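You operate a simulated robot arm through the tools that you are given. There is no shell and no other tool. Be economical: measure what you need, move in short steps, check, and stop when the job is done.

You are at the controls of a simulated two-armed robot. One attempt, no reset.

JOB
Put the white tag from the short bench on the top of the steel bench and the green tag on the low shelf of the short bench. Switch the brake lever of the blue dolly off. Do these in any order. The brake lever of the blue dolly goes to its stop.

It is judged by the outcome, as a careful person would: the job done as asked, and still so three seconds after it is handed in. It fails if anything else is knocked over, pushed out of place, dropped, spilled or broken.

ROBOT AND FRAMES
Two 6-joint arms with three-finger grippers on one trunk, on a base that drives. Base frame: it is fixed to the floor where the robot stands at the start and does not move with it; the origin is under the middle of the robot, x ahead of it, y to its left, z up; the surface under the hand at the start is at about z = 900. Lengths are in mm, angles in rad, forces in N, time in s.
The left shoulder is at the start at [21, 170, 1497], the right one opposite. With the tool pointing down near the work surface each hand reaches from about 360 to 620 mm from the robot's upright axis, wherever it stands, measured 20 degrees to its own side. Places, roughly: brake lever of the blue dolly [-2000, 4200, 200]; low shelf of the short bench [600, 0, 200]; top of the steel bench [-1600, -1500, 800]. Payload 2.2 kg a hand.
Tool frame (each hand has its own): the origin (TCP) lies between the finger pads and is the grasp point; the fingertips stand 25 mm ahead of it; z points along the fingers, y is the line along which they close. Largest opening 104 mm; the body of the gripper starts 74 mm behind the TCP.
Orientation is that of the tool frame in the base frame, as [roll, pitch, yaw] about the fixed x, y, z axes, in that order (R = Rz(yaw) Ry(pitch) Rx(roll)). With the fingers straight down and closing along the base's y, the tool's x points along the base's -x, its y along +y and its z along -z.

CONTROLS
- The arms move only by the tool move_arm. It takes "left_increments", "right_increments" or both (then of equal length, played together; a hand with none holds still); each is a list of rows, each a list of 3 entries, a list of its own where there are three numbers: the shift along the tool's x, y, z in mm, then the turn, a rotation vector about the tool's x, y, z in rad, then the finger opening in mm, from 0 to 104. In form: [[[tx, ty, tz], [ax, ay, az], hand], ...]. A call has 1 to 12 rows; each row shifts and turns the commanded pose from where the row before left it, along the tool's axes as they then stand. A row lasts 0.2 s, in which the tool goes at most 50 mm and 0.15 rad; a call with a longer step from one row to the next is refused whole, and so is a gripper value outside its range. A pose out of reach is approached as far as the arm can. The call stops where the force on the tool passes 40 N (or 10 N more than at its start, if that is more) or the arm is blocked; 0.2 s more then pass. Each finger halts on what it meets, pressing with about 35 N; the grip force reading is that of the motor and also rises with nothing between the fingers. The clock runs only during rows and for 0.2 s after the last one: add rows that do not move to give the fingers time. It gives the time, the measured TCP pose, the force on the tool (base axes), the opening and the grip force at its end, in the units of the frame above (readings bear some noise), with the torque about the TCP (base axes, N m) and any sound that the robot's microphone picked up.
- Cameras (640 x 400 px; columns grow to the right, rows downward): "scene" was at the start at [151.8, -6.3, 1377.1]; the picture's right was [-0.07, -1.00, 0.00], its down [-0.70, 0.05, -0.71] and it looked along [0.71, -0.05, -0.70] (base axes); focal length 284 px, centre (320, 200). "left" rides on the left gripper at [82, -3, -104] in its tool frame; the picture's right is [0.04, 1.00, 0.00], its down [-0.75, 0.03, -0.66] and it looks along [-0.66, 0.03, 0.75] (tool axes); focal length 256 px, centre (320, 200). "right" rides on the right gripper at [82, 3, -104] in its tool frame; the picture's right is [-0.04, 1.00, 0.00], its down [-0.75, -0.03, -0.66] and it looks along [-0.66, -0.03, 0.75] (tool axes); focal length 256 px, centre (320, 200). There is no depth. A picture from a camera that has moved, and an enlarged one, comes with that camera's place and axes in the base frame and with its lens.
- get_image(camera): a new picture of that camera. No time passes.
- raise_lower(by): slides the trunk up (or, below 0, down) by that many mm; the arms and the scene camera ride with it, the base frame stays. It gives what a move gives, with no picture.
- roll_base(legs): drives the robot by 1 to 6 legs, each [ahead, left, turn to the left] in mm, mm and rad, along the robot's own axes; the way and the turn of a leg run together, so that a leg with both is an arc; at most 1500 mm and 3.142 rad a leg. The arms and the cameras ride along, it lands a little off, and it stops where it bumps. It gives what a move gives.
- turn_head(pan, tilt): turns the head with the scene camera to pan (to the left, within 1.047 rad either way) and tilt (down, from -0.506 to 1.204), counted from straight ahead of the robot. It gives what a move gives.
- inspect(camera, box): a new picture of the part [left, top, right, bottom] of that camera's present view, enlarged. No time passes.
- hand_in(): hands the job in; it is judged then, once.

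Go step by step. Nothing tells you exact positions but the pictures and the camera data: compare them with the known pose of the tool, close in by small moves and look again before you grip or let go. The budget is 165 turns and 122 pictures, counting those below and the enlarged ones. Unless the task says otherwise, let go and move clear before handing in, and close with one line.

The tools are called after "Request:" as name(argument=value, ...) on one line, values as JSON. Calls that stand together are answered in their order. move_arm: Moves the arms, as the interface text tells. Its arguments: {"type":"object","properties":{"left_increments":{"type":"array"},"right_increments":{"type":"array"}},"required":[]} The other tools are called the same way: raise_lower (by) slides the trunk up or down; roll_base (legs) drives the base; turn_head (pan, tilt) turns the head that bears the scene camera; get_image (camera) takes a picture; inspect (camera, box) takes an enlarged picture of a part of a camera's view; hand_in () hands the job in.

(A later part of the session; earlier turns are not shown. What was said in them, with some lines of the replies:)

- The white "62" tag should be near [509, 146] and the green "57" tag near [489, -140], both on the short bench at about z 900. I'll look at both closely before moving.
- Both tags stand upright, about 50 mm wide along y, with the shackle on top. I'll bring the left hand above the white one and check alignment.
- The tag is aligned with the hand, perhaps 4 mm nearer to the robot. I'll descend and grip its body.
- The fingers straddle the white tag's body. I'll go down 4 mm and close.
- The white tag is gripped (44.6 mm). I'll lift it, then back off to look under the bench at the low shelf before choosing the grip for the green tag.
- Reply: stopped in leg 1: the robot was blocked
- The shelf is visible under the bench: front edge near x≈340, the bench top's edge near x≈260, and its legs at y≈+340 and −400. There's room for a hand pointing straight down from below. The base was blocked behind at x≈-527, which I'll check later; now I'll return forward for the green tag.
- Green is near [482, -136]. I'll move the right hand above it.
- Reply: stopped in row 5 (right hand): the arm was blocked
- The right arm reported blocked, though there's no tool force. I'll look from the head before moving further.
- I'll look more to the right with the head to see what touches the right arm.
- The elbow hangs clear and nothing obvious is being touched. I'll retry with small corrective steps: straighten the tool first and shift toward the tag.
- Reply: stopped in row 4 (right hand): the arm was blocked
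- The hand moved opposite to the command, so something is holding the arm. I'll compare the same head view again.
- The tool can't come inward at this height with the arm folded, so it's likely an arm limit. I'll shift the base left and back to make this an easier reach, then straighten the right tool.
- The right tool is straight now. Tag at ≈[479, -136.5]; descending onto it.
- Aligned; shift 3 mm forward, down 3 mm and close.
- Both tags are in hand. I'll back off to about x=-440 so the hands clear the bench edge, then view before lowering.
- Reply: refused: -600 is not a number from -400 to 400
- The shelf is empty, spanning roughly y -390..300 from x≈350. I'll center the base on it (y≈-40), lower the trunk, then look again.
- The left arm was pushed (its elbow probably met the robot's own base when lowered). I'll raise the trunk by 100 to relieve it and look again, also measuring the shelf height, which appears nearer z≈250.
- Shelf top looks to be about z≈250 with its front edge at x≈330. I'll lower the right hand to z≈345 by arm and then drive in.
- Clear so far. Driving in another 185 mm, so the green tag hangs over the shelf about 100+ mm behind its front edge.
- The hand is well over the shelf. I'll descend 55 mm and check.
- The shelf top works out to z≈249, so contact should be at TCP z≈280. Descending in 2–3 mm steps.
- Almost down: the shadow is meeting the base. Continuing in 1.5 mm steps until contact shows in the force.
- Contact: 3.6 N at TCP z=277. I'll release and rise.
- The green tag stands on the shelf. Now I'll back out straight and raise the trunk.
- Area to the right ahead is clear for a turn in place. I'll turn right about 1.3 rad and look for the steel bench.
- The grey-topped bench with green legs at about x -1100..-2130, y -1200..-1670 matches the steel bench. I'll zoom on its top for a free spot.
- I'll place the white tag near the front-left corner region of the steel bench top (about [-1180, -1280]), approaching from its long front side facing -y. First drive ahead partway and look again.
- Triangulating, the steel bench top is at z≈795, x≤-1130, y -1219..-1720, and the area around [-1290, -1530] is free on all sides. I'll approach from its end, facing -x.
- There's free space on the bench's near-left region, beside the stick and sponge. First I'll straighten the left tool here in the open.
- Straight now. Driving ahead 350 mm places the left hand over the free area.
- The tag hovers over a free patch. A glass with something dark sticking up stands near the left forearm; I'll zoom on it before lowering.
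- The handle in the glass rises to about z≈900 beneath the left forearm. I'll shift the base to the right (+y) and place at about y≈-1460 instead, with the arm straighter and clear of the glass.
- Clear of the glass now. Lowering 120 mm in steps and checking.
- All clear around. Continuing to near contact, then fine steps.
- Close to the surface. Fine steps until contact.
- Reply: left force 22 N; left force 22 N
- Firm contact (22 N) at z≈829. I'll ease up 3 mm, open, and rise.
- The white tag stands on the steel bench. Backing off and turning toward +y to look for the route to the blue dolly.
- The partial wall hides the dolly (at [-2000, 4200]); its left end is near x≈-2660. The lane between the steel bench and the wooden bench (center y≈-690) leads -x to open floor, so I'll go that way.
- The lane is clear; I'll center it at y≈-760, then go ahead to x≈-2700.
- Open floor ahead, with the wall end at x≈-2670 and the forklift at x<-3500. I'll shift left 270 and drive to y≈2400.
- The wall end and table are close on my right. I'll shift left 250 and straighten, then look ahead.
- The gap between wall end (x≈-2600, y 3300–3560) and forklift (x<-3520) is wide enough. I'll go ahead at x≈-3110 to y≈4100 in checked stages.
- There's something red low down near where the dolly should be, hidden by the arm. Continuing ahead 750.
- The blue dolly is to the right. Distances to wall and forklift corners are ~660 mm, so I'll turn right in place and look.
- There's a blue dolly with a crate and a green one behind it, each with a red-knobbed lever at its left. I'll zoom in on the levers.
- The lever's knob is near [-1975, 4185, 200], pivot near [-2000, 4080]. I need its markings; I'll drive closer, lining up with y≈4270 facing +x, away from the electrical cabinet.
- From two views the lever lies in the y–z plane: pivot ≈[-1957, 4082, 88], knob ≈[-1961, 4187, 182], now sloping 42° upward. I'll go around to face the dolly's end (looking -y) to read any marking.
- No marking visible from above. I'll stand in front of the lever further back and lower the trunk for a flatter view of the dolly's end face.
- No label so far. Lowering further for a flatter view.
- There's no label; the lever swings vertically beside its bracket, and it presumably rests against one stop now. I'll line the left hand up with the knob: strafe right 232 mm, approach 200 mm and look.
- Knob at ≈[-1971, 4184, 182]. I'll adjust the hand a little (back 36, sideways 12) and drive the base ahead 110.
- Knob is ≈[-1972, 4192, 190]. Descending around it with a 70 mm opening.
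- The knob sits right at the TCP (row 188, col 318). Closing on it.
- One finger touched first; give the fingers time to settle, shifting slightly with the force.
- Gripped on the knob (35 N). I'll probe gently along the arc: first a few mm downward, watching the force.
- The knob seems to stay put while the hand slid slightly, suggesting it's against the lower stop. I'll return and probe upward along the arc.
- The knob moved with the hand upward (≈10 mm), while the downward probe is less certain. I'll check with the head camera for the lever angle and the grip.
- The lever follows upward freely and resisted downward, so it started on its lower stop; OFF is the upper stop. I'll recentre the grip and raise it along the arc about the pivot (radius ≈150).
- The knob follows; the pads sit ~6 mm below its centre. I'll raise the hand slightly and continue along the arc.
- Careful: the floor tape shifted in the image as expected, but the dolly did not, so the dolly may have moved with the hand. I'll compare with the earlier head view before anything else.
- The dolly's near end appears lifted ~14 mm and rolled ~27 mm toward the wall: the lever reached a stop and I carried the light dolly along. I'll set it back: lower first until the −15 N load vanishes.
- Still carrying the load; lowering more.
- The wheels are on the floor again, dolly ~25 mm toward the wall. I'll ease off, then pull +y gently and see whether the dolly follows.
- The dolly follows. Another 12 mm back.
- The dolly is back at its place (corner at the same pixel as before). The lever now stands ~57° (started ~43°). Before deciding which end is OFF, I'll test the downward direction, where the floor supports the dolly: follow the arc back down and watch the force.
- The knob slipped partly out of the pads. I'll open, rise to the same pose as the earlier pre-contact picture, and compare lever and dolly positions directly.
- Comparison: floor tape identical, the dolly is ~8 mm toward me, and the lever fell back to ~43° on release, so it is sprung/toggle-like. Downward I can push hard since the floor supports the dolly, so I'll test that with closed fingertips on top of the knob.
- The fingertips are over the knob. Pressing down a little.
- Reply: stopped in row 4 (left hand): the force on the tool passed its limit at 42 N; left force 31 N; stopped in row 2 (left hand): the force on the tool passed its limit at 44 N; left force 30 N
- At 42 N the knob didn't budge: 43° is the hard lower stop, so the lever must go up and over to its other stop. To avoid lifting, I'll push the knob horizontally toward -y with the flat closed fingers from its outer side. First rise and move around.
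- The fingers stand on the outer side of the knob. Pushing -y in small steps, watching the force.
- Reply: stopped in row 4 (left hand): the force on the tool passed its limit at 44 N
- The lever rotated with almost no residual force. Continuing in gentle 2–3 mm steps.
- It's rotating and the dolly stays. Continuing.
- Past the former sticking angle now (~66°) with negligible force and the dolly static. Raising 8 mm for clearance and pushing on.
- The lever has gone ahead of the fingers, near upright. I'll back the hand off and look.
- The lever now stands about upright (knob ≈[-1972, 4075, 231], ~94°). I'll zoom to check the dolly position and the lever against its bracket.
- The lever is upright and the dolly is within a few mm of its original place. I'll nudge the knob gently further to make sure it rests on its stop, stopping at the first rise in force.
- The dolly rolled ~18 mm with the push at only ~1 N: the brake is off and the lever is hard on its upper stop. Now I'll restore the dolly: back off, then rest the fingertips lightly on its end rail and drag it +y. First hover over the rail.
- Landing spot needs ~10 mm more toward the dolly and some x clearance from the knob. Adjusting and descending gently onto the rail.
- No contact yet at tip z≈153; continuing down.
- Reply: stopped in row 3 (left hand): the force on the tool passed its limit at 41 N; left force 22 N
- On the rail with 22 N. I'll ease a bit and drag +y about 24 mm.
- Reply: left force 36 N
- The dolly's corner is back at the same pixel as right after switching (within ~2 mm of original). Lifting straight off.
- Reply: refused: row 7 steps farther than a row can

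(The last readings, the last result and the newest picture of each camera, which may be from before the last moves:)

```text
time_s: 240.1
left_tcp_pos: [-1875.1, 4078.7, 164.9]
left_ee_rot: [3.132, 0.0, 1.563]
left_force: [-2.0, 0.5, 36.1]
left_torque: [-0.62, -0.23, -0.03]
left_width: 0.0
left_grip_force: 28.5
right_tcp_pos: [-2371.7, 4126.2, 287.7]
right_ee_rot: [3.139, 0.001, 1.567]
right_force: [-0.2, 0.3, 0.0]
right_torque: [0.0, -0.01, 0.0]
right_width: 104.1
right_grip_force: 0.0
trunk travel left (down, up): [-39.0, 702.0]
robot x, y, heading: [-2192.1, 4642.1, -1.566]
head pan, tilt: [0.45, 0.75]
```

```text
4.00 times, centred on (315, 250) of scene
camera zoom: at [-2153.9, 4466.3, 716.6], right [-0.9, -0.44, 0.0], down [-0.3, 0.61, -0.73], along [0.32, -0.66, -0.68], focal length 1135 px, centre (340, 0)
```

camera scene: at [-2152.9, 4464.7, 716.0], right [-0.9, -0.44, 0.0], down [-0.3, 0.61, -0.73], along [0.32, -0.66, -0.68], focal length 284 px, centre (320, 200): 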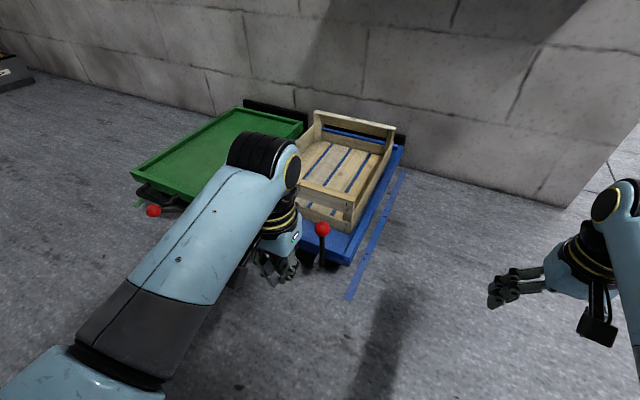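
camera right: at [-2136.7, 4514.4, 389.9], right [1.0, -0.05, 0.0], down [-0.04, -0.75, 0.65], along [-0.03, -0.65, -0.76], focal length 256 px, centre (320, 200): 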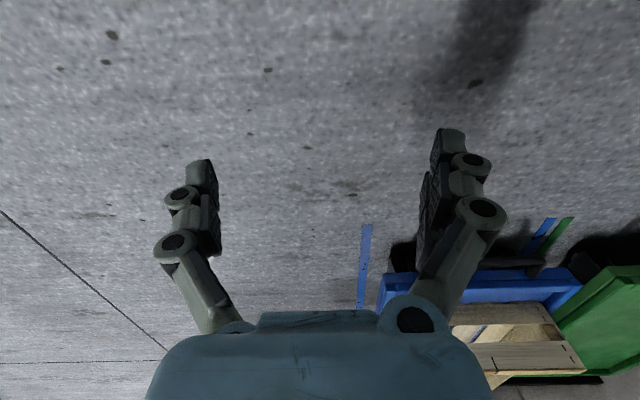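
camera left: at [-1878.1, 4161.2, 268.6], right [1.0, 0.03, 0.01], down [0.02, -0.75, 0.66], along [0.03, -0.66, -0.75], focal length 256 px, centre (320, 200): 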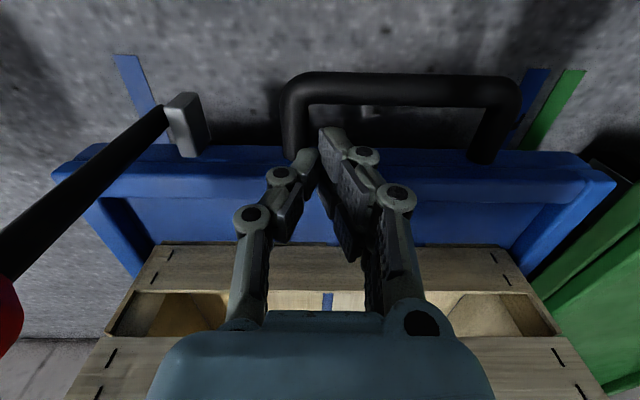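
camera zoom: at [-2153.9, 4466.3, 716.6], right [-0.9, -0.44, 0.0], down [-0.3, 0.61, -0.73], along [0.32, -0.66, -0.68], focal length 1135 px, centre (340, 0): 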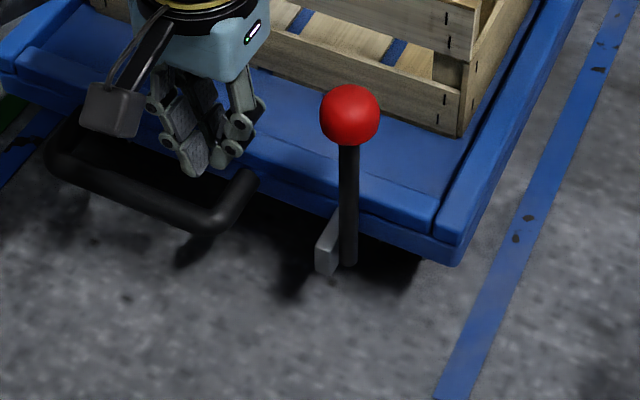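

Request:
move_arm(left_increments=[[[0, 0, -3], [0, 0, 0], 0], [[0, 0, -10], [0, 0, 0], 0], [[0, 0, -30], [0, 0, 0], 0], [[0, 0, -40], [0, 0, 0], 0], [[0, 0, -40], [0, 0, 0], 0], [[0, 0, -21], [0, 0, 0], 0], [[36, 0, 0], [0, 0, 0], 0], [[36, 0, 0], [0, 0, 0], 0], [[36, -32, 0], [0, 0, 0], 0], [[0, -32, 0], [0, 0, 0], 0], [[0, -31, 0], [0, 0, 0], 0], [[0, 0, 0], [0, 0, 0], 0]])

Request:
get_image(camera="left")

```text
time_s: 242.7
left_tcp_pos: [-1969.8, 4189.2, 303.8]
left_ee_rot: [3.133, -0.004, 1.564]
left_force: [0.1, -0.5, 0.0]
left_torque: [0.0, 0.02, 0.0]
left_width: 0.0
left_grip_force: 28.5
right_tcp_pos: [-2370.2, 4126.7, 285.4]
right_ee_rot: [3.14, -0.001, 1.566]
right_force: [-0.3, -0.4, 0.8]
right_torque: [-0.02, 0.0, -0.03]
right_width: 104.2
right_grip_force: 0.0
trunk travel left (down, up): [-39.0, 702.0]
robot x, y, heading: [-2189.0, 4640.5, -1.565]
head pan, tilt: [0.45, 0.75]
```

```text
8 pictures are left
camera left: at [-1973.8, 4271.0, 408.5], right [1.0, 0.03, 0.01], down [0.02, -0.76, 0.65], along [0.03, -0.65, -0.76], focal length 256 px, centre (320, 200)
```

left: 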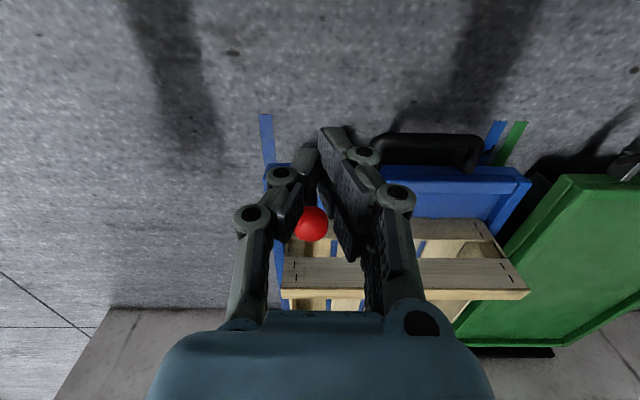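

The dolly matches its original place within a few mm, and the lever stands at its upper stop. I'll back the robot off and take a final look.

Request:
roll_base(legs=[[-350, 0, 0]])

Request:
raise_lower(by=200)

Request:
turn_head(pan=0.3, tilt=0.6)

Request:
inspect(camera="scene", box=[200, 120, 420, 260])

```text
time_s: 245.0
left_tcp_pos: [-1970.8, 4540.7, 304.6]
left_ee_rot: [3.134, -0.003, 1.564]
left_force: [-0.3, -0.2, -0.3]
left_torque: [0.03, -0.02, -0.01]
left_width: 0.0
left_grip_force: 28.0
right_tcp_pos: [-2373.5, 4479.4, 285.6]
right_ee_rot: [3.138, -0.003, 1.567]
right_force: [0.1, -0.3, 0.0]
right_torque: [0.04, 0.02, 0.0]
right_width: 103.8
right_grip_force: 0.1
trunk travel left (down, up): [-39.0, 702.0]
robot x, y, heading: [-2189.9, 4992.9, -1.567]
head pan, tilt: [0.45, 0.75]
```

```text
time_s: 247.2
left_tcp_pos: [-1971.8, 4541.2, 504.8]
left_ee_rot: [3.134, -0.005, 1.565]
left_force: [0.3, 0.5, -1.2]
left_torque: [-0.02, -0.01, -0.02]
left_width: 0.0
left_grip_force: 28.5
right_tcp_pos: [-2374.0, 4480.8, 485.1]
right_ee_rot: [3.14, -0.003, 1.565]
right_force: [-0.1, -1.2, -0.1]
right_torque: [0.01, 0.0, 0.02]
right_width: 104.0
right_grip_force: 0.2
trunk travel left (down, up): [-239.0, 502.0]
robot x, y, heading: [-2192.5, 4992.4, -1.568]
head pan, tilt: [0.45, 0.75]
```

```text
time_s: 247.8
left_tcp_pos: [-1971.9, 4541.7, 504.3]
left_ee_rot: [3.132, -0.003, 1.564]
left_force: [0.1, 0.5, 0.2]
left_torque: [0.0, 0.02, 0.02]
left_width: 0.0
left_grip_force: 28.4
right_tcp_pos: [-2371.6, 4480.1, 485.7]
right_ee_rot: [3.14, 0.0, 1.566]
right_force: [0.3, -0.7, 0.3]
right_torque: [-0.03, -0.03, 0.0]
right_width: 103.8
right_grip_force: 0.1
trunk travel left (down, up): [-239.0, 502.0]
robot x, y, heading: [-2190.0, 4988.2, -1.567]
head pan, tilt: [0.3, 0.6]
```

```text
2.86 times, centred on (310, 190) of scene
camera zoom: at [-2164.4, 4823.1, 932.8], right [-0.95, -0.3, 0.0], down [-0.17, 0.54, -0.82], along [0.25, -0.79, -0.57], focal length 811 px, centre (349, 229)
```

zoom: 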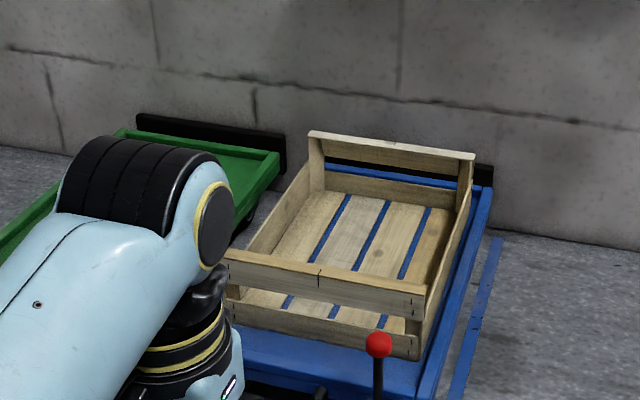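

The crate still sits on the dolly, the lever is upright at its stop and the arms are clear. Both tags are placed, so I'm handing in.

Request:
hand_in()

```text
The job is handed in.
```

I've handed in the job: the white tag is on top of the steel bench, the green tag is on the short bench's low shelf, and the blue dolly's brake lever is up at its stop. The lever has no markings, so I took up as off because it wouldn't go down and the dolly rolled freely once it was up. While I worked the lever, the dolly's lever end was briefly lifted and the dolly rolled. I set it back to within a few millimetres of where it stood.
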